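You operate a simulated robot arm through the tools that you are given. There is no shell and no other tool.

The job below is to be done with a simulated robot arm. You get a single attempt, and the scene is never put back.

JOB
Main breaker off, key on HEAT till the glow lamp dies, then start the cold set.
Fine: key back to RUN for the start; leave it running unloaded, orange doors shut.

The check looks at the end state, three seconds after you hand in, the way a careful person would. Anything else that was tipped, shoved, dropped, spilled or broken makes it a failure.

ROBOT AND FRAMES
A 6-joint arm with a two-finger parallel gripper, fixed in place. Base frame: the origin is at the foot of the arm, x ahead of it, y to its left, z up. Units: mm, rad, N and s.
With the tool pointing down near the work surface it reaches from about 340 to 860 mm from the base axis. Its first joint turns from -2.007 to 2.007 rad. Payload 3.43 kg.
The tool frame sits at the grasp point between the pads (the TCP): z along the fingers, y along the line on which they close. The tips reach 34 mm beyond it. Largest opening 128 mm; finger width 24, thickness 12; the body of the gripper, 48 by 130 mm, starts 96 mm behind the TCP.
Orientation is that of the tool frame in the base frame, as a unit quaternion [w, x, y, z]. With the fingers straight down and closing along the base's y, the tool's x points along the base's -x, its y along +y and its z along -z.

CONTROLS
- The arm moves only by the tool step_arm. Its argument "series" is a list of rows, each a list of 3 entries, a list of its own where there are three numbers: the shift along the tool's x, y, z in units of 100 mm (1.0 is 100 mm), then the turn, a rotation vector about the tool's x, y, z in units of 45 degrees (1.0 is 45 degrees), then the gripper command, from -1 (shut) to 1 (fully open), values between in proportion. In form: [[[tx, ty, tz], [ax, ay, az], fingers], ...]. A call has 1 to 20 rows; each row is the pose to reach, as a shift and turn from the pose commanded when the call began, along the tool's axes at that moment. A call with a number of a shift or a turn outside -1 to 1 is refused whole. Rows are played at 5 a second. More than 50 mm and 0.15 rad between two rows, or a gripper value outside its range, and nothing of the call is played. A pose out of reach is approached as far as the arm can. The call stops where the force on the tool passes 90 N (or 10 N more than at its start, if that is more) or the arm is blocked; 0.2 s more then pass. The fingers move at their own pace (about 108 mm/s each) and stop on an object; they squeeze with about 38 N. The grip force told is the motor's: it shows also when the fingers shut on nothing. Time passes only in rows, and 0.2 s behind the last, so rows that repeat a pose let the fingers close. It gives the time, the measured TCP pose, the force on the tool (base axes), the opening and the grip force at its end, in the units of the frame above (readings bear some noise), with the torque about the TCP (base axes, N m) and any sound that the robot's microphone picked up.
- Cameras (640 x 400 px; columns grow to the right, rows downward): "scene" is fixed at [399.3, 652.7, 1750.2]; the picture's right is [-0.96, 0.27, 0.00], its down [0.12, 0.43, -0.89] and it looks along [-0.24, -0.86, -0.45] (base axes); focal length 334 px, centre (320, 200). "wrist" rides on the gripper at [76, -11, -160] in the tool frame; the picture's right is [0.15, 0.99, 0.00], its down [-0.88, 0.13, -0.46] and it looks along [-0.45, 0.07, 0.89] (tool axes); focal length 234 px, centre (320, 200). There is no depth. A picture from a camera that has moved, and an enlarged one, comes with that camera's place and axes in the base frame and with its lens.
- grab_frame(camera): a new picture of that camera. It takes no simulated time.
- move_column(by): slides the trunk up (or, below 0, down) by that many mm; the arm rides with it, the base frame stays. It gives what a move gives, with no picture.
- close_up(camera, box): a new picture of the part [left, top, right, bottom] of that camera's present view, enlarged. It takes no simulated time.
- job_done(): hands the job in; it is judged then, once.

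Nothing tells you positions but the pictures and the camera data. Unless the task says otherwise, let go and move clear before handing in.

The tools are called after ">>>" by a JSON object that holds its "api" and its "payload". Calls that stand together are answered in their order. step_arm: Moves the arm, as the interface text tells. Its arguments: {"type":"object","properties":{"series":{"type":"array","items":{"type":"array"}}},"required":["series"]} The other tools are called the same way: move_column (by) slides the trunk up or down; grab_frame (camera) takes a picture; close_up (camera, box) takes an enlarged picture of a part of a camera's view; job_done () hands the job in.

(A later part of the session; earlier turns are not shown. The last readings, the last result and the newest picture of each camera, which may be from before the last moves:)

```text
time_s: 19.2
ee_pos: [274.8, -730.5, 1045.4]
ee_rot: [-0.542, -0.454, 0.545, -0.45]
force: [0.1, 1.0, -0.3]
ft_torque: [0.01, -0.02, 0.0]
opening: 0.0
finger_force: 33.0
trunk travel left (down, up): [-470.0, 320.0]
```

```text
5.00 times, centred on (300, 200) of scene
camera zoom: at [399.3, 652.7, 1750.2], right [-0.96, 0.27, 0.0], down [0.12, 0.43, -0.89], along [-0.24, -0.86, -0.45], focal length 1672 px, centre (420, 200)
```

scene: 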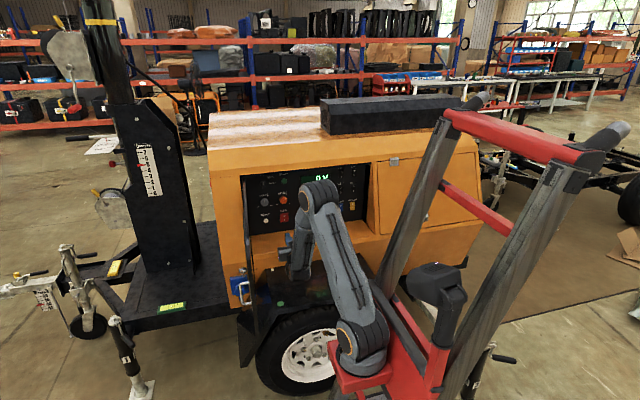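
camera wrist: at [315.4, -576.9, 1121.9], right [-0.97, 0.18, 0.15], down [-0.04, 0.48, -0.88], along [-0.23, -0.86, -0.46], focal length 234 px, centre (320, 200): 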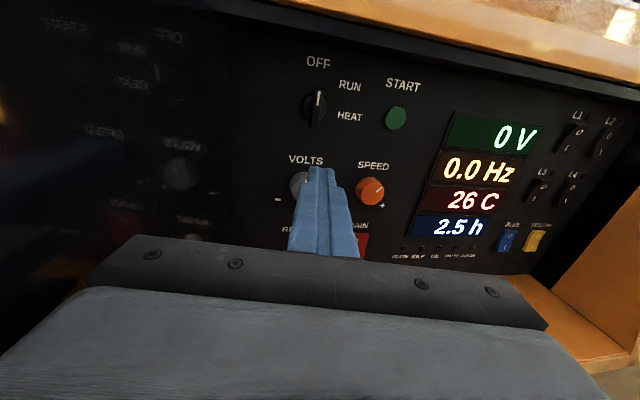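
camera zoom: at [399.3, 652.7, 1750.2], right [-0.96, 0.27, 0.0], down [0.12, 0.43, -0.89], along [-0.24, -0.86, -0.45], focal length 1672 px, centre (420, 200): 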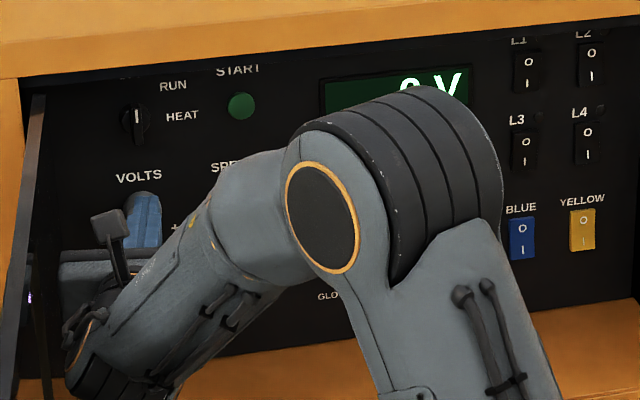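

The black cover at the left seems to have been nudged outward by the gripper's side. I'll compare the same scene crops before going further.

>>> {"api": "close_up", "payload": {"camera": "scene", "box": [200, 140, 260, 320]}}

>>> {"api": "grab_frame", "payload": {"camera": "scene"}}

>>> {"api": "close_up", "payload": {"camera": "wrist", "box": [0, 0, 320, 320]}}

```text
2.22 times, centred on (230, 230) of scene
camera zoom: at [399.3, 652.7, 1750.2], right [-0.96, 0.27, 0.0], down [0.12, 0.43, -0.89], along [-0.24, -0.86, -0.45], focal length 743 px, centre (520, 133)
```

zoom: 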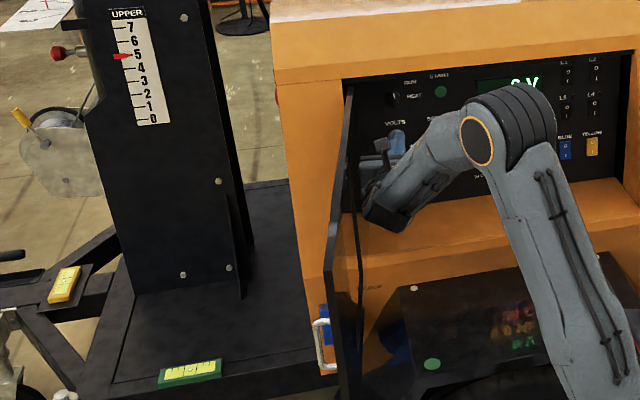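

```text
taken
```

scene: 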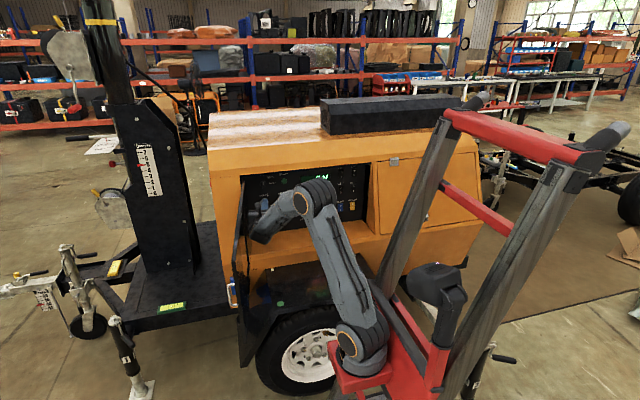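

```text
1.25 times, centred on (160, 160) of wrist
camera zoom: at [315.4, -576.9, 1121.9], right [-0.97, 0.18, 0.15], down [-0.04, 0.48, -0.88], along [-0.23, -0.86, -0.46], focal length 293 px, centre (520, 250)
```

zoom: 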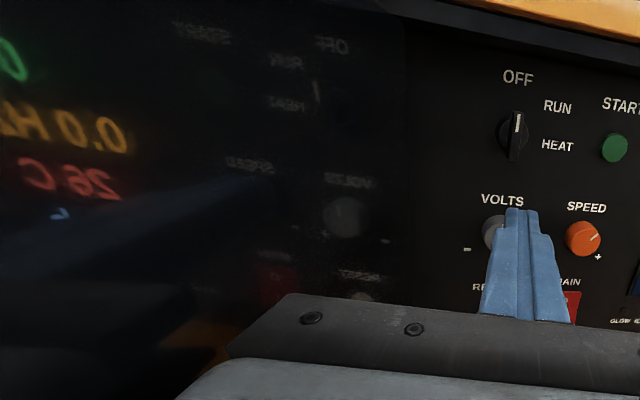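

The cover swung out several degrees when the gripper's side brushed it; I'll restore it afterwards. First I'll square the tool to the panel, which swings the body away from the cover, and line up with the key at about (265, z 1093).

>>> {"api": "step_arm", "payload": {"series": [[[0, 0.05, 0], [0.08, 0, 0], -1], [[0.1, 0.1, 0], [0.16, 0, 0], -1], [[0.3, 0.1, 0], [0.235, 0, 0], -1], [[0.48, 0.1, 0], [0.235, 0, 0], -1], [[0.48, 0.1, 0], [0.235, 0, 0], -1]]}}

>>> {"api": "grab_frame", "payload": {"camera": "wrist"}}

>>> {"api": "grab_frame", "payload": {"camera": "scene"}}

```text
time_s: 20.4
ee_pos: [266.7, -728.6, 1094.1]
ee_rot: [-0.499, -0.501, 0.502, -0.498]
force: [-0.5, 0.1, 0.3]
ft_torque: [-0.04, 0.02, 0.01]
opening: 0.0
finger_force: 33.1
trunk travel left (down, up): [-470.0, 320.0]
```

```text
taken
camera wrist: at [278.0, -569.8, 1172.1], right [-0.99, 0.0, 0.15], down [-0.13, 0.46, -0.88], along [-0.07, -0.89, -0.46], focal length 234 px, centre (320, 200)
```

wrist: 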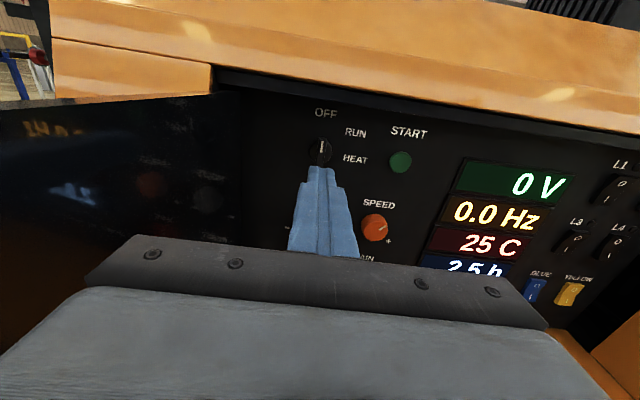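

```text
taken
```

scene: 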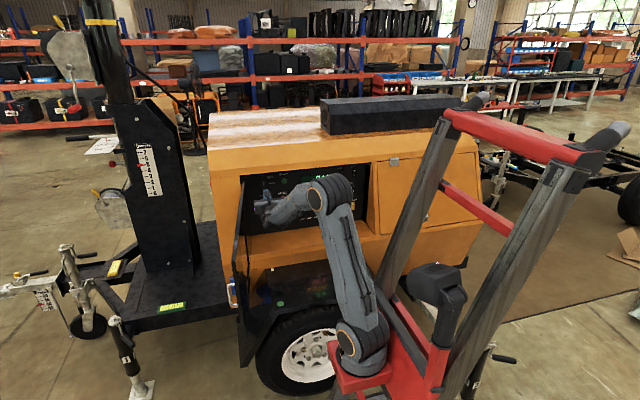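

The tool is square and lined up with the key, clear of the cover. I'll check MAIN's state from the scene camera and take the key in close-up.

>>> {"api": "close_up", "payload": {"camera": "scene", "box": [235, 165, 315, 235]}}

>>> {"api": "close_up", "payload": {"camera": "wrist", "box": [280, 90, 380, 190]}}

```text
5.71 times, centred on (275, 200) of scene
camera zoom: at [399.3, 652.7, 1750.2], right [-0.96, 0.27, 0.0], down [0.12, 0.43, -0.89], along [-0.24, -0.86, -0.45], focal length 1910 px, centre (577, 200)
```

zoom: 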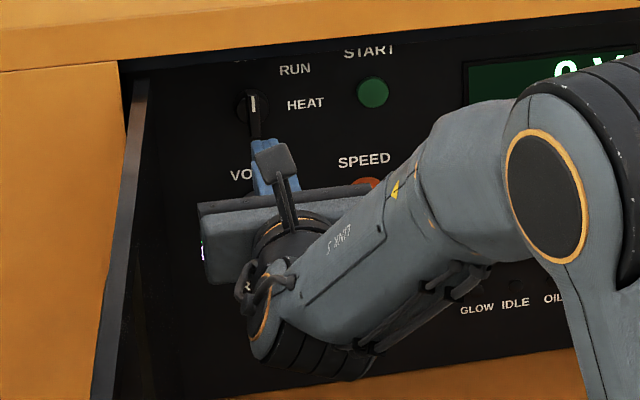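

```text
4.00 times, centred on (330, 140) of wrist
camera zoom: at [278.0, -569.8, 1172.1], right [-0.99, 0.0, 0.15], down [-0.13, 0.46, -0.88], along [-0.07, -0.89, -0.46], focal length 937 px, centre (280, 440)
```

zoom: 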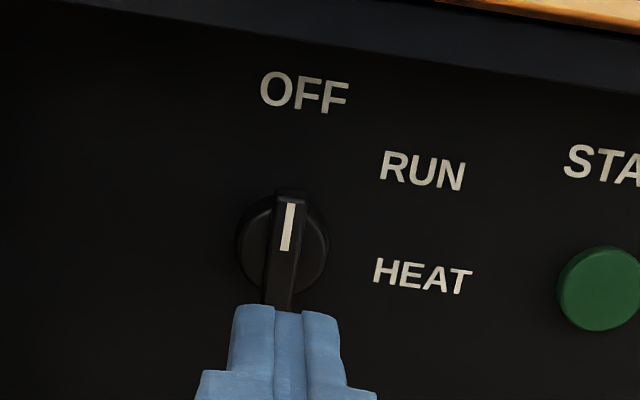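

I want a definite view of MAIN before using the key, so I'll return briefly to the viewpoint that showed it well.

>>> {"api": "step_arm", "payload": {"series": [[[-0.1, 0.02, -0.4], [0, 0, 0], -1], [[-0.4, 0.05, -0.7], [0, 0, 0], -1], [[-0.7, 0.08, -0.9], [0, 0, 0], -1], [[-1.0, 0.08, -0.9], [0, 0, 0], -1], [[-1.0, 0.08, -0.9], [0, 0, 0], -1]]}}

>>> {"api": "close_up", "payload": {"camera": "wrist", "box": [345, 170, 393, 218]}}

>>> {"api": "grab_frame", "payload": {"camera": "wrist"}}

```text
time_s: 21.6
ee_pos: [258.2, -637.6, 994.5]
ee_rot: [-0.499, -0.501, 0.502, -0.497]
force: [-1.2, -0.5, -0.5]
ft_torque: [-0.02, 0.04, -0.04]
opening: 0.0
finger_force: 32.8
trunk travel left (down, up): [-470.0, 320.0]
```

```text
8.33 times, centred on (369, 194) of wrist
camera zoom: at [269.7, -478.5, 1072.4], right [-0.99, 0.0, 0.15], down [-0.13, 0.46, -0.88], along [-0.07, -0.89, -0.46], focal length 1951 px, centre (-88, 250)
```

zoom: 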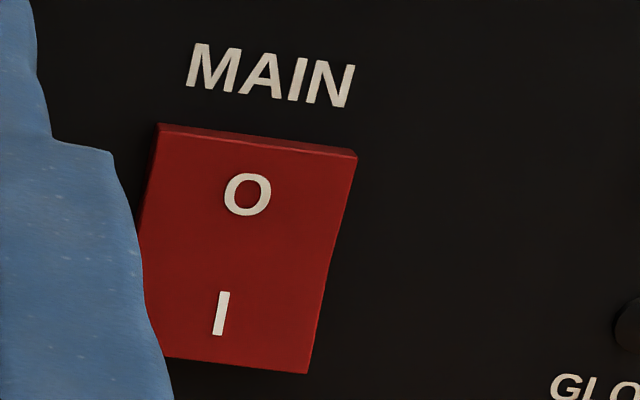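

```text
taken
camera wrist: at [269.7, -478.5, 1072.4], right [-0.99, 0.0, 0.15], down [-0.13, 0.46, -0.88], along [-0.07, -0.89, -0.46], focal length 234 px, centre (320, 200)
```

wrist: 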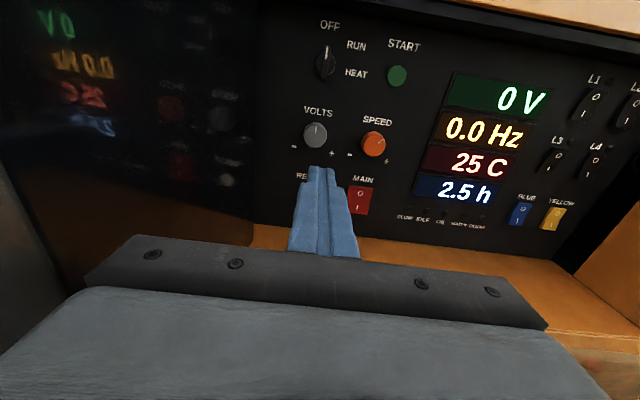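

MAIN now shows its lower (I) half proud, so it has flipped to OFF. Next I'll go to the key at (265, z 1094) and open the fingers to about 40 mm around its bar.

>>> {"api": "step_arm", "payload": {"series": [[[0.35, -0.02, 0.1], [0, 0, 0], -0.375], [[0.7, -0.05, 0.3], [0, 0, 0], -0.375], [[1.0, -0.07, 0.6], [0, 0, 0], -0.375], [[1.0, -0.07, 1.0], [0, 0, 0], -0.375], [[1.0, -0.07, 1.0], [0, 0, 0], -0.375]]}}

>>> {"api": "grab_frame", "payload": {"camera": "wrist"}}

>>> {"api": "close_up", "payload": {"camera": "wrist", "box": [260, 80, 420, 180]}}

```text
time_s: 22.8
ee_pos: [263.7, -737.8, 1092.3]
ee_rot: [0.498, 0.502, -0.502, 0.498]
force: [0.1, 0.0, 0.4]
ft_torque: [0.0, 0.02, -0.01]
opening: 39.9
finger_force: 0.1
trunk travel left (down, up): [-470.0, 320.0]
```

```text
taken
camera wrist: at [274.9, -578.9, 1170.0], right [-0.99, 0.0, 0.15], down [-0.13, 0.46, -0.88], along [-0.07, -0.89, -0.46], focal length 234 px, centre (320, 200)
```

wrist: 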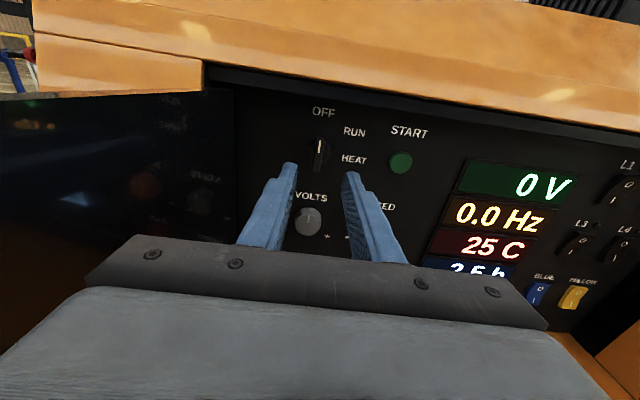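

```text
4.00 times, centred on (340, 130) of wrist
camera zoom: at [274.9, -578.9, 1170.0], right [-0.99, 0.0, 0.15], down [-0.13, 0.46, -0.88], along [-0.07, -0.89, -0.46], focal length 937 px, centre (240, 480)
```

zoom: 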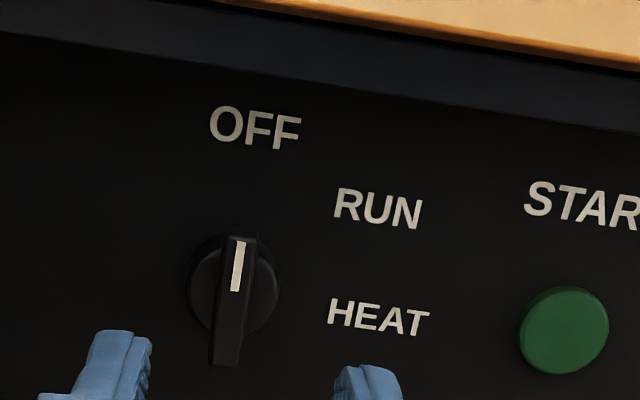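

The fingers straddle the key's bar evenly and the key axis is at (265, z 1093). I'll advance slowly until the tips are just short of the knob's disc.

>>> {"api": "step_arm", "payload": {"series": [[[0.01, -0.015, 0.35], [0, 0, 0], -0.375], [[0.01, -0.015, 0.6], [0, 0, 0], -0.375], [[0.01, -0.015, 0.7], [0, 0, 0], -0.375], [[0.01, -0.015, 0.76], [0, 0, 0], -0.375], [[0.01, -0.015, 0.8], [0, 0, 0], -0.375]]}}

>>> {"api": "grab_frame", "payload": {"camera": "wrist"}}

>>> {"api": "close_up", "payload": {"camera": "wrist", "box": [260, 100, 400, 200]}}

>>> {"api": "close_up", "payload": {"camera": "scene", "box": [235, 165, 315, 235]}}

```text
time_s: 24.0
ee_pos: [264.8, -818.1, 1093.1]
ee_rot: [-0.499, -0.501, 0.502, -0.498]
force: [-0.5, 0.2, 0.9]
ft_torque: [0.01, 0.06, 0.01]
opening: 39.8
finger_force: 0.1
trunk travel left (down, up): [-470.0, 320.0]
```

```text
taken
camera wrist: at [276.7, -658.1, 1171.1], right [-0.99, 0.0, 0.15], down [-0.13, 0.46, -0.88], along [-0.07, -0.89, -0.46], focal length 234 px, centre (320, 200)
```

wrist: 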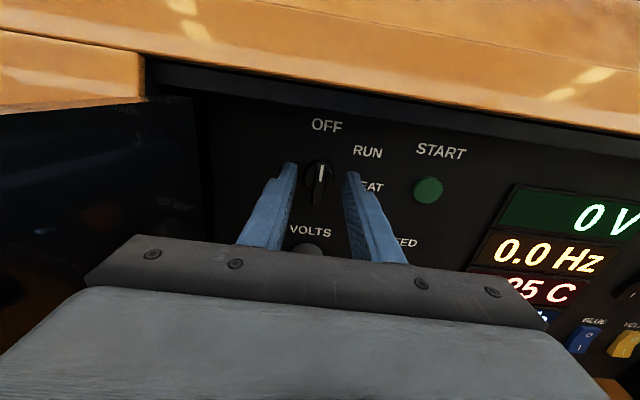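

```text
4.00 times, centred on (330, 150) of wrist
camera zoom: at [276.7, -658.1, 1171.1], right [-0.99, 0.0, 0.15], down [-0.13, 0.46, -0.88], along [-0.07, -0.89, -0.46], focal length 937 px, centre (280, 400)
```

zoom: 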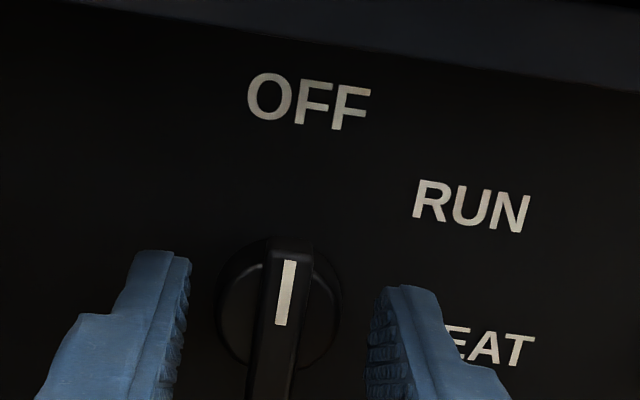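

```text
5.71 times, centred on (275, 200) of scene
camera zoom: at [399.3, 652.7, 1750.2], right [-0.96, 0.27, 0.0], down [0.12, 0.43, -0.89], along [-0.24, -0.86, -0.45], focal length 1910 px, centre (577, 200)
```

zoom: 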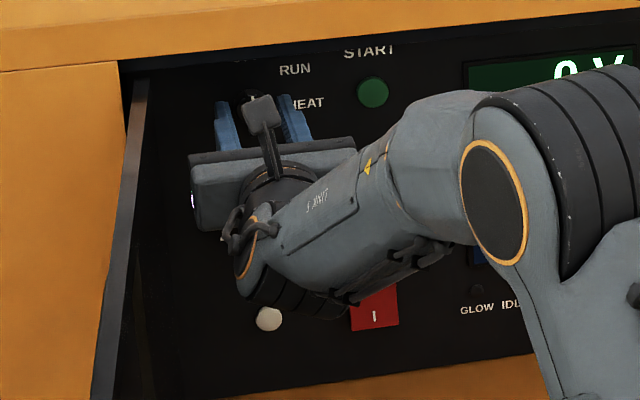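

The bar is centred between the fingers, and the GLOW lamp stays visible to the scene camera below the forearm. I'll close on the bar.

>>> {"api": "step_arm", "payload": {"series": [[[0, 0, 0], [0, 0, 0], -1], [[0, 0, 0], [0, 0, 0], -1], [[0, 0, 0], [0, 0, 0], -1]]}}

>>> {"api": "close_up", "payload": {"camera": "wrist", "box": [260, 100, 400, 200]}}

>>> {"api": "close_up", "payload": {"camera": "scene", "box": [300, 200, 350, 230]}}

```text
time_s: 24.8
ee_pos: [266.5, -816.0, 1093.8]
ee_rot: [-0.499, -0.501, 0.502, -0.498]
force: [1.3, -1.8, 0.8]
ft_torque: [0.46, -0.05, 0.13]
opening: 9.8
finger_force: 43.4
trunk travel left (down, up): [-470.0, 320.0]
```

```text
4.00 times, centred on (330, 150) of wrist
camera zoom: at [276.9, -658.1, 1171.1], right [-0.99, 0.0, 0.15], down [-0.13, 0.46, -0.88], along [-0.07, -0.89, -0.46], focal length 937 px, centre (280, 400)
```

zoom: 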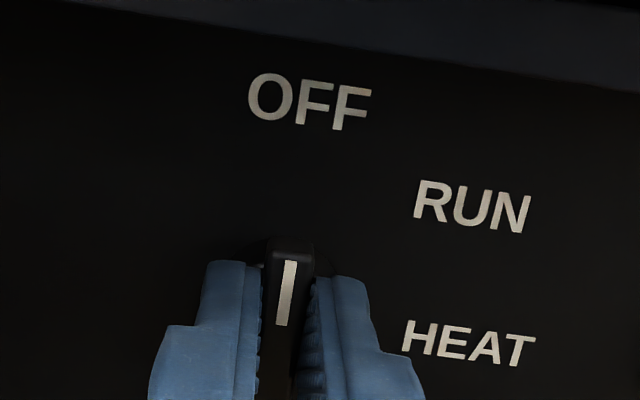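

```text
12.80 times, centred on (325, 215) of scene
camera zoom: at [399.3, 652.7, 1750.2], right [-0.96, 0.27, 0.0], down [0.12, 0.43, -0.89], along [-0.24, -0.86, -0.45], focal length 4279 px, centre (256, 8)
```

zoom: 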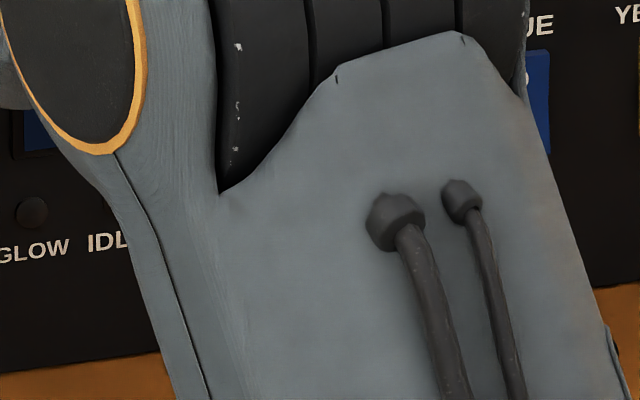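

The bar is gripped with a 9.8 mm opening. I'll turn the key clockwise 45° to RUN first, checking the torque and the lamps.

>>> {"api": "step_arm", "payload": {"series": [[[0, 0, 0], [0, 0, 0.16], -1], [[0, 0, 0], [0, 0, 0.33], -1], [[0, 0, 0], [0, 0, 0.5], -1], [[0, 0, 0], [0, 0, 0.67], -1], [[0, 0, 0], [0, 0, 0.84], -1], [[0, 0, 0], [0, 0, 1.0], -1], [[0, 0, 0], [0, 0, 1.0], -1]]}}

>>> {"api": "grab_frame", "payload": {"camera": "wrist"}}

>>> {"api": "close_up", "payload": {"camera": "scene", "box": [235, 160, 395, 240]}}

```text
time_s: 26.4
ee_pos: [263.4, -816.3, 1093.0]
ee_rot: [-0.27, -0.27, 0.656, -0.651]
force: [-15.7, 24.4, -4.4]
ft_torque: [-0.3, 0.06, -0.43]
opening: 9.7
finger_force: 43.2
trunk travel left (down, up): [-470.0, 320.0]
```

```text
taken
camera wrist: at [218.3, -657.9, 1156.1], right [-0.8, 0.01, -0.6], down [0.53, 0.46, -0.71], along [0.27, -0.89, -0.37], focal length 234 px, centre (320, 200)
```

wrist: 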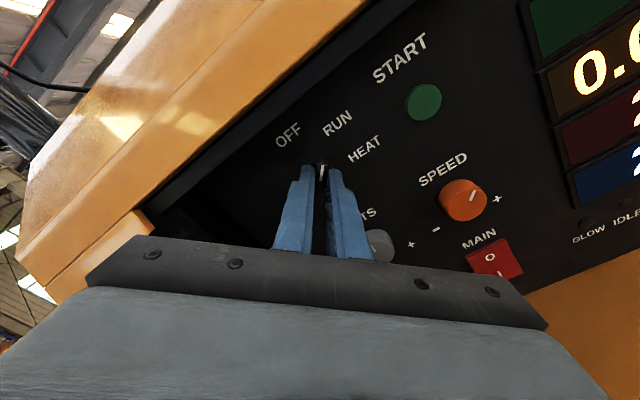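

```text
4.00 times, centred on (315, 200) of scene
camera zoom: at [399.3, 652.7, 1750.2], right [-0.96, 0.27, 0.0], down [0.12, 0.43, -0.89], along [-0.24, -0.86, -0.45], focal length 1337 px, centre (340, 200)
```

zoom: 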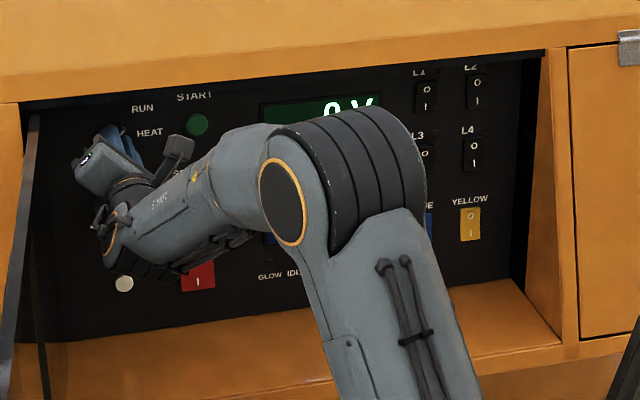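

The key followed to RUN, and MAIN is in view with its lower half still proud. I'll continue the second 45° to HEAT and hold there.

>>> {"api": "step_arm", "payload": {"series": [[[0, 0, 0], [0, 0, 0.16], -1], [[0, 0, 0], [0, 0, 0.33], -1], [[0, 0, 0], [0, 0, 0.5], -1], [[0, 0, 0], [0, 0, 0.67], -1], [[0, 0, 0], [0, 0, 0.84], -1], [[0, 0, 0], [0, 0, 1.0], -1], [[0, 0, 0], [0, 0, 1.0], -1]]}}

>>> {"api": "grab_frame", "payload": {"camera": "wrist"}}

>>> {"api": "close_up", "payload": {"camera": "scene", "box": [235, 160, 395, 240]}}

>>> {"api": "close_up", "payload": {"camera": "scene", "box": [290, 210, 330, 235]}}

```text
time_s: 28.0
ee_pos: [263.1, -817.1, 1090.5]
ee_rot: [-0.002, 0.003, 0.711, -0.703]
force: [-26.4, 31.9, -23.9]
ft_torque: [-0.09, 0.07, -0.37]
opening: 9.8
finger_force: 43.4
trunk travel left (down, up): [-470.0, 320.0]
```

```text
taken
camera wrist: at [187.4, -657.5, 1104.5], right [-0.15, 0.01, -0.99], down [0.88, 0.45, -0.12], along [0.45, -0.89, -0.08], focal length 234 px, centre (320, 200)
```

wrist: 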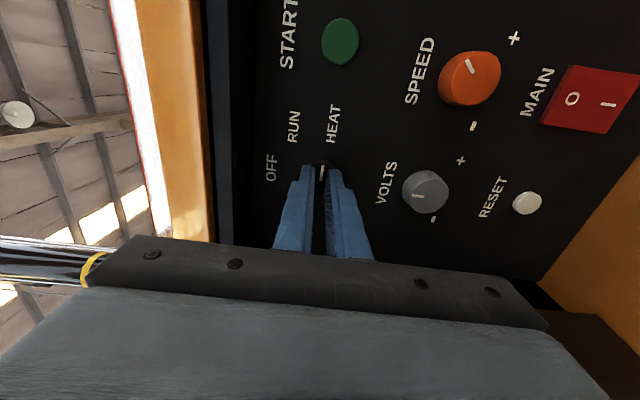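

```text
4.00 times, centred on (315, 200) of scene
camera zoom: at [399.3, 652.7, 1750.2], right [-0.96, 0.27, 0.0], down [0.12, 0.43, -0.89], along [-0.24, -0.86, -0.45], focal length 1337 px, centre (340, 200)
```

zoom: 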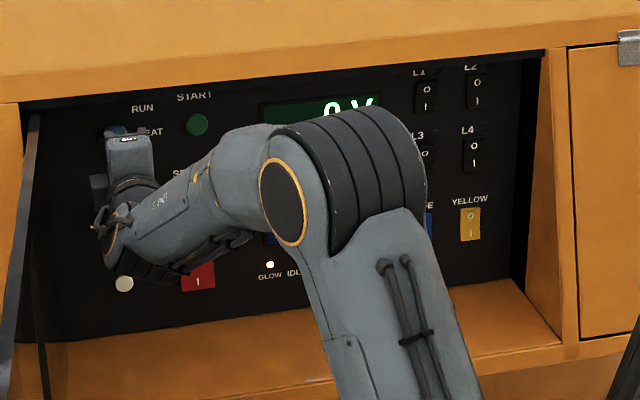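

```text
16.00 times, centred on (310, 222) of scene
camera zoom: at [399.3, 652.7, 1750.2], right [-0.96, 0.27, 0.0], down [0.12, 0.43, -0.89], along [-0.24, -0.86, -0.45], focal length 5349 px, centre (480, -160)
```

zoom: 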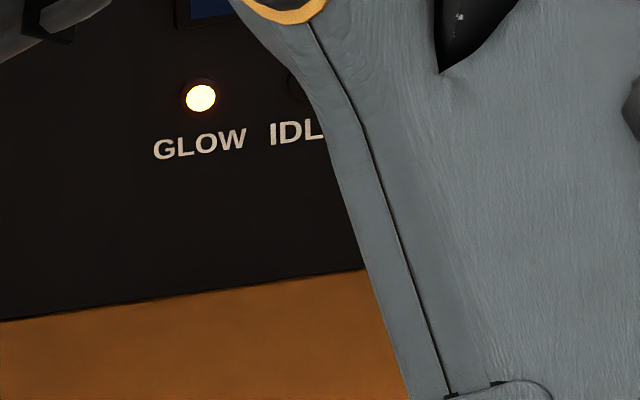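

The GLOW lamp is lit with the key at HEAT. I'll ease the side load by about 1.5 mm and hold here while the lamp burns.

>>> {"api": "step_arm", "payload": {"series": [[[0.008, 0.008, -0.008], [0, 0, 0], -1], [[0.015, 0.015, -0.015], [0, 0, 0], -1], [[0.015, 0.015, -0.015], [0, 0, 0], -1], [[0.015, 0.015, -0.015], [0, 0, 0], -1], [[0.015, 0.015, -0.015], [0, 0, 0], -1]]}}

>>> {"api": "close_up", "payload": {"camera": "scene", "box": [290, 210, 330, 235]}}

```text
time_s: 29.2
ee_pos: [263.2, -816.4, 1090.1]
ee_rot: [-0.001, 0.001, 0.71, -0.704]
force: [-22.9, 2.6, -23.5]
ft_torque: [0.13, 0.08, -0.87]
opening: 10.1
finger_force: 43.9
trunk travel left (down, up): [-470.0, 320.0]
```

```text
16.00 times, centred on (310, 222) of scene
camera zoom: at [399.3, 652.7, 1750.2], right [-0.96, 0.27, 0.0], down [0.12, 0.43, -0.89], along [-0.24, -0.86, -0.45], focal length 5349 px, centre (480, -160)
```

zoom: 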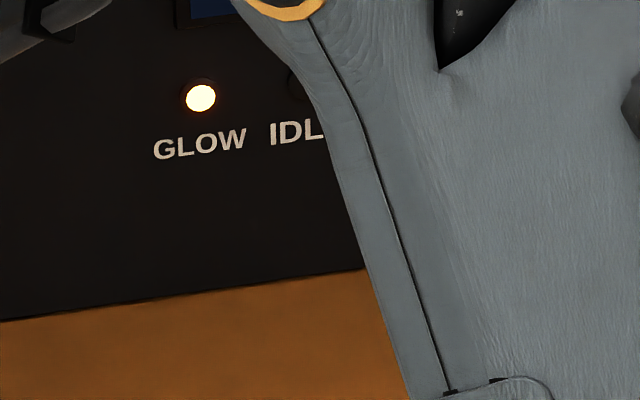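

GLOW is still lit. I'll keep holding and check every few seconds.

>>> {"api": "step_arm", "payload": {"series": [[[0.01, 0.01, 0], [0, 0, 0], -1], [[0.02, 0.02, 0], [0, 0, 0], -1], [[0.02, 0.02, 0], [0, 0, 0], -1], [[0.02, 0.02, 0], [0, 0, 0], -1], [[0.02, 0.02, 0], [0, 0, 0], -1], [[0.02, 0.02, 0], [0, 0, 0], -1], [[0.02, 0.02, 0], [0, 0, 0], -1], [[0.02, 0.02, 0], [0, 0, 0], -1], [[0.02, 0.02, 0], [0, 0, 0], -1], [[0.02, 0.02, 0], [0, 0, 0], -1]]}}

>>> {"api": "close_up", "payload": {"camera": "scene", "box": [290, 210, 330, 235]}}

```text
time_s: 31.4
ee_pos: [261.8, -817.5, 1090.8]
ee_rot: [-0.001, 0.0, 0.709, -0.705]
force: [4.3, -15.9, 1.8]
ft_torque: [-0.26, -0.02, 1.18]
opening: 10.0
finger_force: 43.6
trunk travel left (down, up): [-470.0, 320.0]
```

```text
16.00 times, centred on (310, 222) of scene
camera zoom: at [399.3, 652.7, 1750.2], right [-0.96, 0.27, 0.0], down [0.12, 0.43, -0.89], along [-0.24, -0.86, -0.45], focal length 5349 px, centre (480, -160)
```

zoom: 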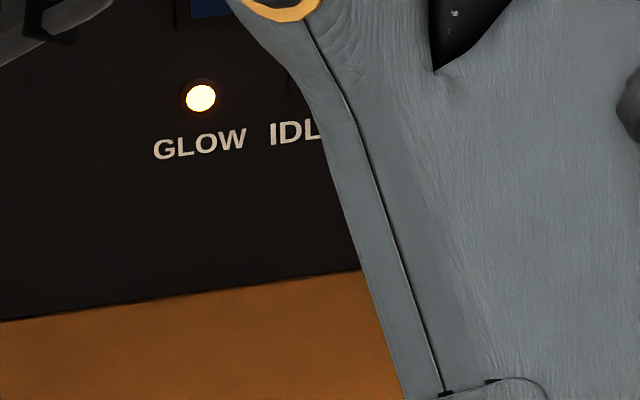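

The side load is now almost gone and the lamp is still lit. I'll keep holding.

>>> {"api": "step_arm", "payload": {"series": [[[0, 0, 0], [0, 0, 0], -1], [[0, 0, 0], [0, 0, 0], -1], [[0, 0, 0], [0, 0, 0], -1], [[0, 0, 0], [0, 0, 0], -1], [[0, 0, 0], [0, 0, 0], -1], [[0, 0, 0], [0, 0, 0], -1], [[0, 0, 0], [0, 0, 0], -1], [[0, 0, 0], [0, 0, 0], -1], [[0, 0, 0], [0, 0, 0], -1], [[0, 0, 0], [0, 0, 0], -1]]}}

>>> {"api": "close_up", "payload": {"camera": "scene", "box": [290, 210, 330, 235]}}

```text
time_s: 33.6
ee_pos: [262.5, -817.0, 1089.7]
ee_rot: [-0.001, 0.001, 0.709, -0.705]
force: [12.8, -31.6, 15.4]
ft_torque: [-0.63, -0.03, 0.43]
opening: 9.7
finger_force: 43.8
trunk travel left (down, up): [-470.0, 320.0]
```

```text
16.00 times, centred on (310, 222) of scene
camera zoom: at [399.3, 652.7, 1750.2], right [-0.96, 0.27, 0.0], down [0.12, 0.43, -0.89], along [-0.24, -0.86, -0.45], focal length 5349 px, centre (480, -160)
```

zoom: 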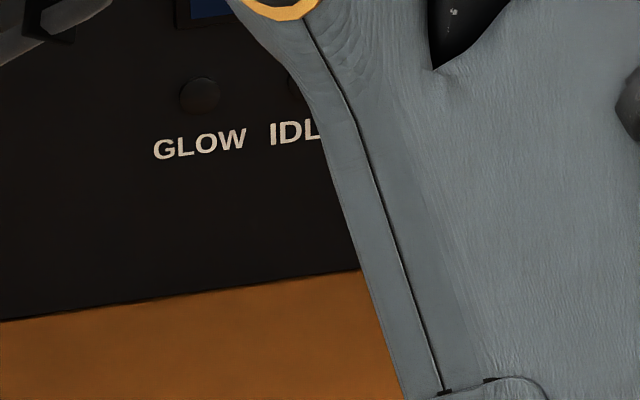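

The GLOW lamp has gone out. I'll turn the key back 45° to RUN now.

>>> {"api": "step_arm", "payload": {"series": [[[0, 0, 0.005], [0, 0, -0.16], -1], [[0, 0, 0.01], [0, 0, -0.33], -1], [[0, 0, 0.01], [0, 0, -0.5], -1], [[0, 0, 0.01], [0, 0, -0.67], -1], [[0, 0, 0.01], [0, 0, -0.84], -1], [[0, 0, 0.01], [0, 0, -1.0], -1], [[0, 0, 0.01], [0, 0, -1.0], -1]]}}

>>> {"api": "grab_frame", "payload": {"camera": "wrist"}}

>>> {"api": "close_up", "payload": {"camera": "wrist", "box": [260, 100, 400, 200]}}

>>> {"api": "close_up", "payload": {"camera": "scene", "box": [235, 160, 395, 240]}}

```text
time_s: 35.2
ee_pos: [263.4, -817.2, 1091.4]
ee_rot: [-0.271, -0.272, 0.654, -0.652]
force: [18.5, -11.9, 28.3]
ft_torque: [-0.78, -0.12, 0.67]
opening: 9.6
finger_force: 43.4
trunk travel left (down, up): [-470.0, 320.0]
```

```text
taken
camera wrist: at [218.0, -657.6, 1155.2], right [-0.8, 0.0, -0.59], down [0.53, 0.46, -0.72], along [0.27, -0.89, -0.37], focal length 234 px, centre (320, 200)
```

wrist: 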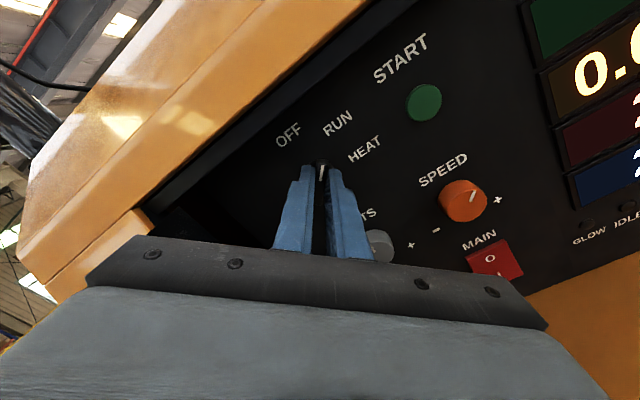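

```text
4.00 times, centred on (330, 150) of wrist
camera zoom: at [218.0, -657.6, 1155.2], right [-0.8, 0.0, -0.59], down [0.53, 0.46, -0.72], along [0.27, -0.89, -0.37], focal length 937 px, centre (280, 400)
```

zoom: 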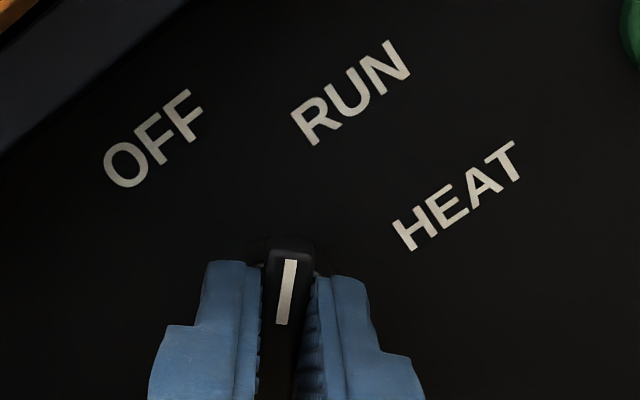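

```text
4.00 times, centred on (315, 200) of scene
camera zoom: at [399.3, 652.7, 1750.2], right [-0.96, 0.27, 0.0], down [0.12, 0.43, -0.89], along [-0.24, -0.86, -0.45], focal length 1337 px, centre (340, 200)
```

zoom: 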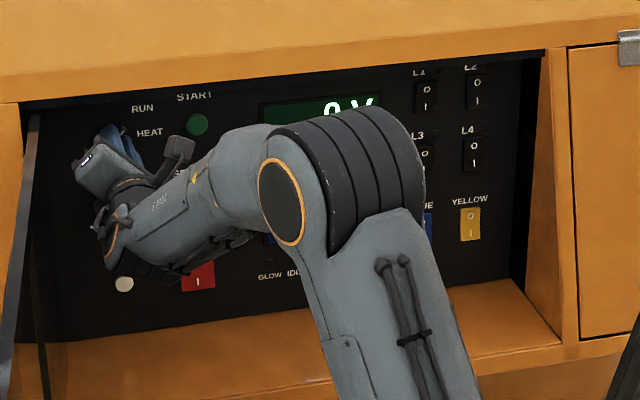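

The key's white mark points at RUN, and GLOW is dark. I'll release the bar and back straight out.

>>> {"api": "step_arm", "payload": {"series": [[[0, -0.01, 0], [0, 0, 0], -0.375], [[0, -0.01, 0], [0, 0, 0], -0.375], [[0, -0.01, -0.2], [0, 0, 0], -0.375], [[0, -0.01, -0.55], [0, 0, 0], -0.375], [[0, -0.01, -0.9], [0, 0, 0], -0.8]]}}

>>> {"api": "grab_frame", "payload": {"camera": "wrist"}}

>>> {"api": "close_up", "payload": {"camera": "scene", "box": [235, 160, 395, 240]}}

```text
time_s: 36.4
ee_pos: [262.0, -726.0, 1089.5]
ee_rot: [-0.271, -0.271, 0.655, -0.651]
force: [0.4, -0.2, -1.1]
ft_torque: [-0.02, 0.0, 0.02]
opening: 12.7
finger_force: 0.1
trunk travel left (down, up): [-470.0, 320.0]
```

```text
taken
camera wrist: at [216.4, -567.1, 1153.5], right [-0.8, 0.01, -0.6], down [0.53, 0.46, -0.71], along [0.27, -0.89, -0.37], focal length 234 px, centre (320, 200)
```

wrist: 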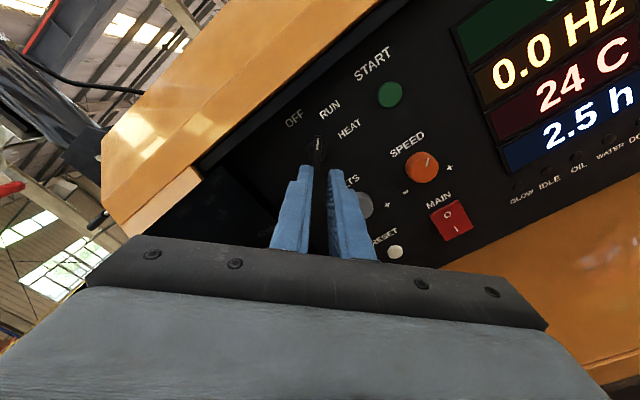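

```text
4.00 times, centred on (315, 200) of scene
camera zoom: at [399.3, 652.7, 1750.2], right [-0.96, 0.27, 0.0], down [0.12, 0.43, -0.89], along [-0.24, -0.86, -0.45], focal length 1337 px, centre (340, 200)
```

zoom: 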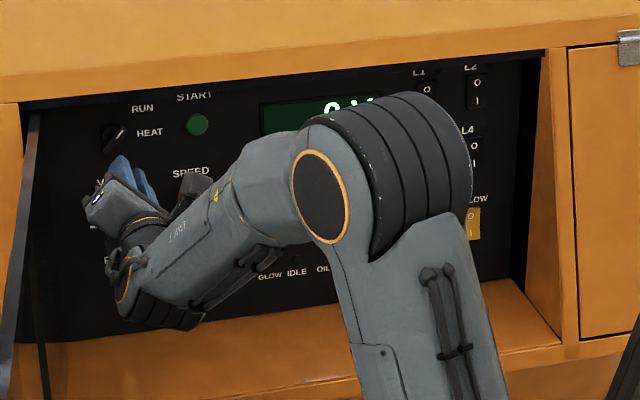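

The key stays at RUN. I'll check the lamp row, especially DOOR, which costs no time.

>>> {"api": "close_up", "payload": {"camera": "wrist", "box": [500, 100, 640, 220]}}

>>> {"api": "close_up", "payload": {"camera": "wrist", "box": [270, 90, 350, 180]}}

>>> {"api": "close_up", "payload": {"camera": "wrist", "box": [420, 180, 480, 250]}}

```text
3.33 times, centred on (570, 160) of wrist
camera zoom: at [216.4, -567.1, 1153.5], right [-0.8, 0.01, -0.6], down [0.53, 0.46, -0.71], along [0.27, -0.89, -0.37], focal length 781 px, centre (-513, 333)
```

zoom: 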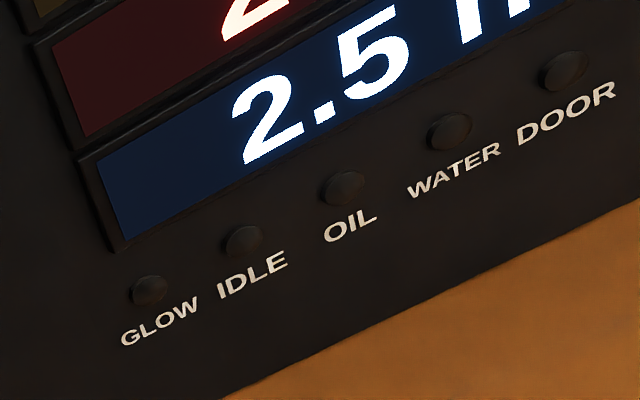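

```text
4.44 times, centred on (310, 135) of wrist
camera zoom: at [216.4, -567.1, 1153.5], right [-0.8, 0.01, -0.6], down [0.53, 0.46, -0.71], along [0.27, -0.89, -0.37], focal length 1041 px, centre (364, 489)
```

zoom: 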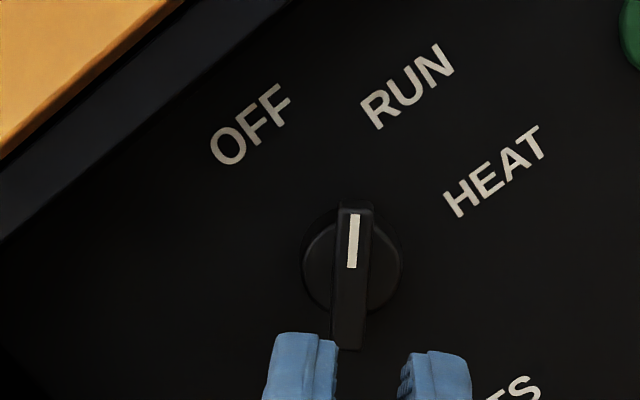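

```text
5.71 times, centred on (450, 215) of wrist
camera zoom: at [216.4, -567.1, 1153.5], right [-0.8, 0.01, -0.6], down [0.53, 0.46, -0.71], along [0.27, -0.89, -0.37], focal length 1338 px, centre (-423, 114)
```

zoom: 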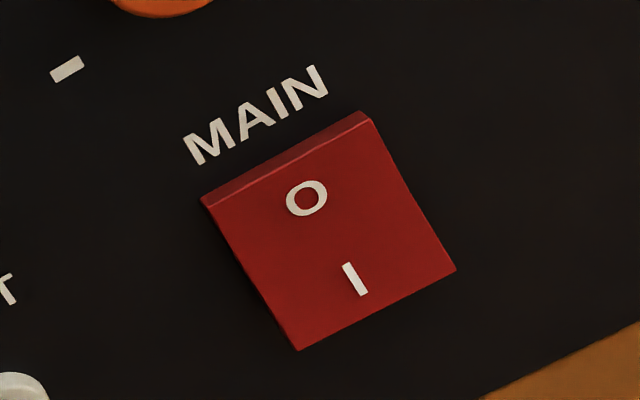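

All lamps including DOOR are dark, the key mark is on RUN, and MAIN sits at O. I'll roll the tool back level, yaw it about 10.7°, close the fingers and line up with START at about (165, z 1095).

>>> {"api": "step_arm", "payload": {"series": [[[0.1, 0.09, 0], [-0.0376, 0.0156, -0.1662], -1], [[0.205, 0.18, 0], [-0.0751, 0.0311, -0.3323], -1], [[0.307, 0.27, 0], [-0.1127, 0.0467, -0.4985], -1], [[0.41, 0.36, 0], [-0.1503, 0.0623, -0.6647], -1], [[0.51, 0.45, 0], [-0.1878, 0.0778, -0.8308], -1], [[0.614, 0.537, 0], [-0.2254, 0.0934, -0.997], -1], [[0.614, 0.537, 0], [-0.2254, 0.0934, -0.997], -1]]}}

>>> {"api": "grab_frame", "payload": {"camera": "wrist"}}

>>> {"api": "close_up", "payload": {"camera": "wrist", "box": [260, 90, 420, 190]}}

>>> {"api": "grab_frame", "payload": {"camera": "scene"}}

```text
time_s: 38.0
ee_pos: [181.2, -728.8, 1094.8]
ee_rot: [-0.544, -0.453, 0.546, -0.449]
force: [-0.9, 0.5, 0.5]
ft_torque: [0.0, 0.01, 0.0]
opening: 0.1
finger_force: 33.0
trunk travel left (down, up): [-470.0, 320.0]
```

```text
taken
camera wrist: at [223.3, -574.3, 1173.2], right [-0.97, 0.18, 0.15], down [-0.04, 0.48, -0.88], along [-0.23, -0.86, -0.46], focal length 234 px, centre (320, 200)
```

wrist: 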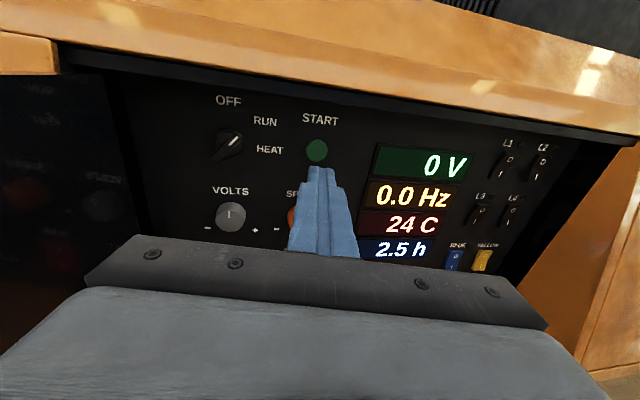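

```text
4.00 times, centred on (340, 140) of wrist
camera zoom: at [223.3, -574.3, 1173.2], right [-0.97, 0.18, 0.15], down [-0.04, 0.48, -0.88], along [-0.23, -0.86, -0.46], focal length 937 px, centre (240, 440)
```

zoom: 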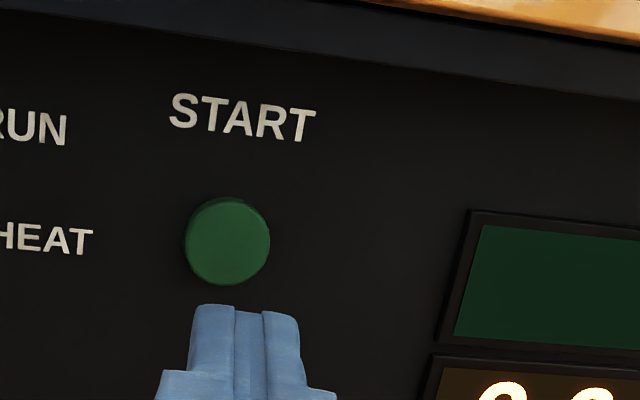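

```text
taken
```

scene: 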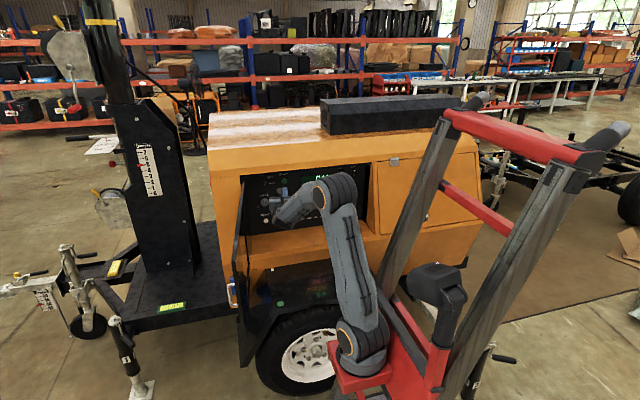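

START is centred just above the fingertips; its axis is at about (164.6, z 1096.5). I'll approach with a small x correction, stopping just short of contact.

>>> {"api": "step_arm", "payload": {"series": [[[0.02, -0.045, 0.35], [0, 0, 0], -1], [[0.02, -0.045, 0.65], [0, 0, 0], -1], [[0.02, -0.045, 0.78], [0, 0, 0], -1], [[0.02, -0.045, 0.82], [0, 0, 0], -1]]}}

>>> {"api": "close_up", "payload": {"camera": "wrist", "box": [260, 110, 420, 210]}}

>>> {"api": "close_up", "payload": {"camera": "scene", "box": [235, 160, 395, 240]}}

```text
time_s: 39.0
ee_pos: [170.5, -808.2, 1098.2]
ee_rot: [-0.544, -0.453, 0.547, -0.448]
force: [-1.4, -0.4, -0.2]
ft_torque: [-0.01, 0.0, 0.01]
opening: 0.0
finger_force: 32.7
trunk travel left (down, up): [-470.0, 320.0]
```

```text
4.00 times, centred on (340, 160) of wrist
camera zoom: at [211.6, -654.1, 1176.4], right [-0.97, 0.18, 0.15], down [-0.04, 0.48, -0.88], along [-0.23, -0.86, -0.46], focal length 937 px, centre (240, 360)
```

zoom: 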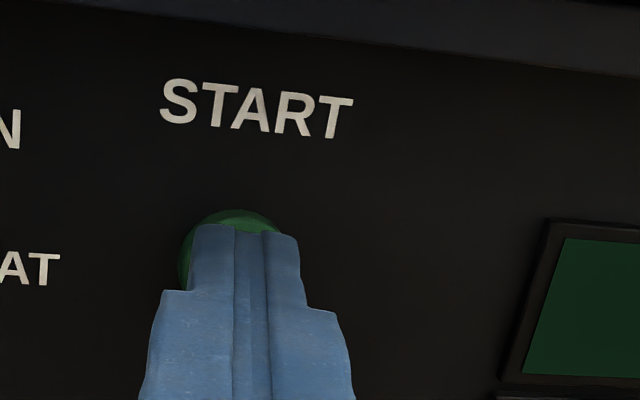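

```text
4.00 times, centred on (315, 200) of scene
camera zoom: at [399.3, 652.7, 1750.2], right [-0.96, 0.27, 0.0], down [0.12, 0.43, -0.89], along [-0.24, -0.86, -0.45], focal length 1337 px, centre (340, 200)
```

zoom: 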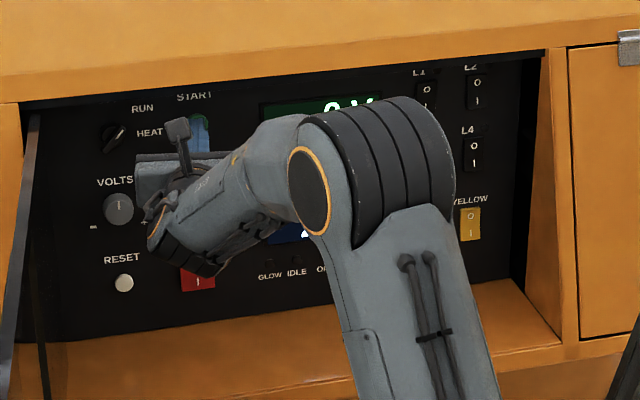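

The tip covers START with no force yet. I'll press in small steps and hold a moment.

>>> {"api": "step_arm", "payload": {"series": [[[0, 0, 0.03], [0, 0, 0], -1], [[0, 0, 0.06], [0, 0, 0], -1], [[0, 0, 0.08], [0, 0, 0], -1], [[0, 0, 0.1], [0, 0, 0], -1], [[0, 0, 0.1], [0, 0, 0], -1]]}}

>>> {"api": "grab_frame", "payload": {"camera": "wrist"}}

```text
time_s: 40.2
ee_pos: [170.0, -818.8, 1096.7]
ee_rot: [-0.544, -0.452, 0.546, -0.449]
force: [-0.1, 1.1, -0.3]
ft_torque: [-0.02, -0.05, -0.01]
opening: 0.0
finger_force: 33.3
trunk travel left (down, up): [-470.0, 320.0]
```

```text
taken
camera wrist: at [211.1, -664.7, 1175.3], right [-0.97, 0.18, 0.15], down [-0.04, 0.48, -0.88], along [-0.23, -0.86, -0.46], focal length 234 px, centre (320, 200)
```

wrist: 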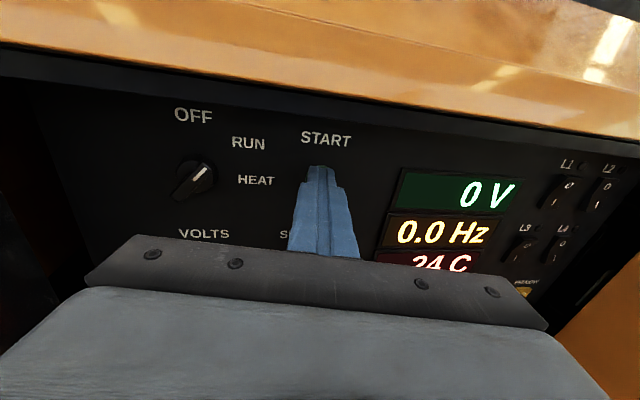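

The tip is at y≈-852 and only just touching. I'll press on in 2 mm rows and hold.

>>> {"api": "step_arm", "payload": {"series": [[[0, 0, 0.02], [0, 0, 0], -1], [[0, 0, 0.04], [0, 0, 0], -1], [[0, 0, 0.06], [0, 0, 0], -1], [[0, 0, 0.06], [0, 0, 0], -1], [[0, 0, 0.06], [0, 0, 0], -1], [[0, 0, 0.06], [0, 0, 0], -1]]}}

>>> {"api": "grab_frame", "payload": {"camera": "wrist"}}

>>> {"api": "close_up", "payload": {"camera": "scene", "box": [235, 160, 395, 240]}}

```text
time_s: 41.6
ee_pos: [168.6, -824.0, 1096.2]
ee_rot: [-0.544, -0.453, 0.546, -0.449]
force: [-0.5, -0.6, -0.6]
ft_torque: [0.02, 0.01, 0.01]
opening: 0.0
finger_force: 33.2
trunk travel left (down, up): [-470.0, 320.0]
```

```text
taken
camera wrist: at [209.8, -669.6, 1175.5], right [-0.97, 0.18, 0.15], down [-0.04, 0.48, -0.88], along [-0.23, -0.86, -0.46], focal length 234 px, centre (320, 200)
```

wrist: 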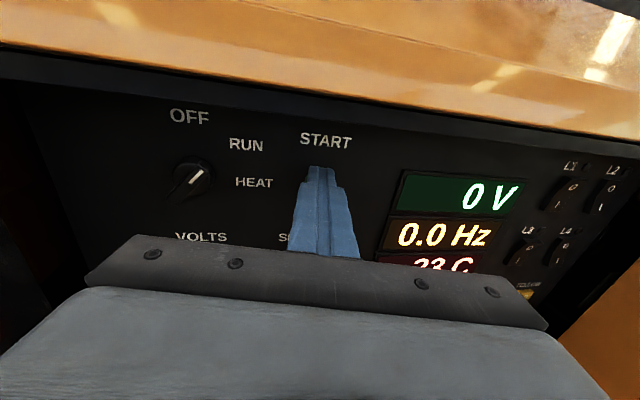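

```text
4.00 times, centred on (315, 200) of scene
camera zoom: at [399.3, 652.7, 1750.2], right [-0.96, 0.27, 0.0], down [0.12, 0.43, -0.89], along [-0.24, -0.86, -0.45], focal length 1337 px, centre (340, 200)
```

zoom: 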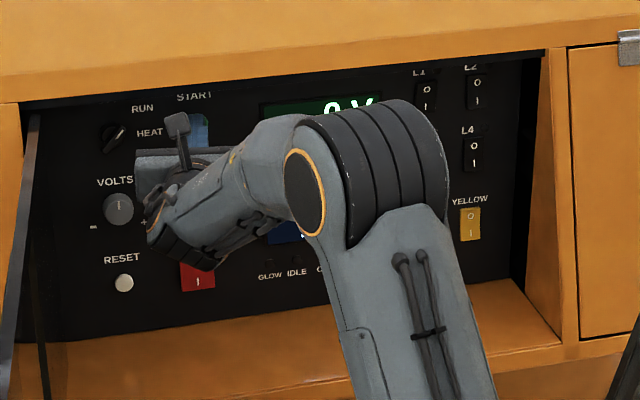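

Still no force at y≈-857. I'll check whether the tip is really on the button.

>>> {"api": "close_up", "payload": {"camera": "wrist", "box": [280, 120, 360, 200]}}

```text
5.00 times, centred on (320, 160) of wrist
camera zoom: at [209.8, -669.6, 1175.5], right [-0.97, 0.18, 0.15], down [-0.04, 0.48, -0.88], along [-0.23, -0.86, -0.46], focal length 1171 px, centre (320, 400)
```

zoom: 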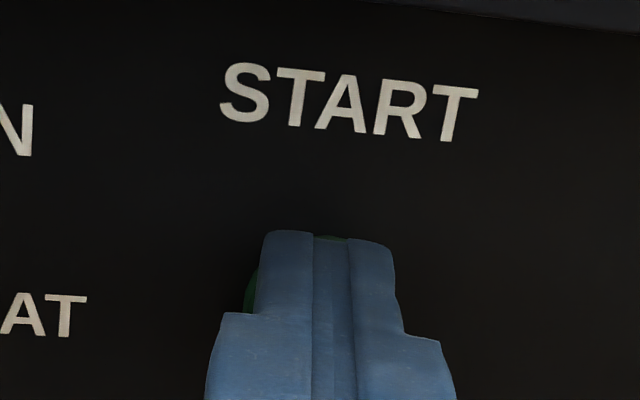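

The tip covers most of the button, a couple of millimetres right of centre. I'll correct that and keep pressing in small steps.

>>> {"api": "step_arm", "payload": {"series": [[[0, -0.02, 0.02], [0, 0, 0], -1], [[0, -0.02, 0.04], [0, 0, 0], -1], [[0, -0.02, 0.055], [0, 0, 0], -1], [[0, -0.02, 0.07], [0, 0, 0], -1], [[0, -0.02, 0.07], [0, 0, 0], -1], [[0, -0.02, 0.07], [0, 0, 0], -1]]}}

>>> {"api": "grab_frame", "payload": {"camera": "wrist"}}

```text
time_s: 43.0
ee_pos: [170.2, -829.6, 1098.1]
ee_rot: [-0.544, -0.453, 0.546, -0.448]
force: [8.4, 26.2, -7.0]
ft_torque: [0.19, 0.06, 0.4]
opening: 0.0
finger_force: 32.9
trunk travel left (down, up): [-470.0, 320.0]
heard: click
```

```text
taken
camera wrist: at [210.6, -675.9, 1176.2], right [-0.97, 0.18, 0.15], down [-0.04, 0.48, -0.88], along [-0.23, -0.86, -0.46], focal length 234 px, centre (320, 200)
```

wrist: 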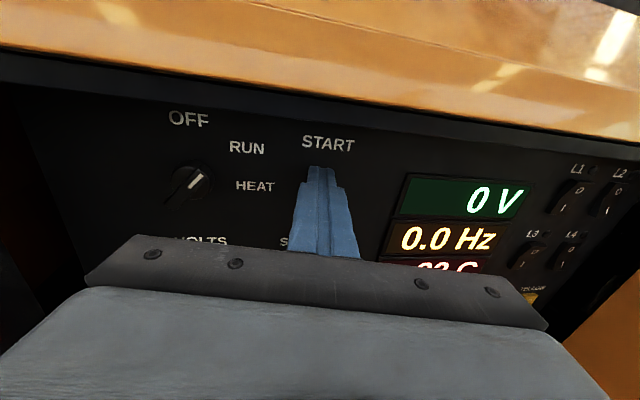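

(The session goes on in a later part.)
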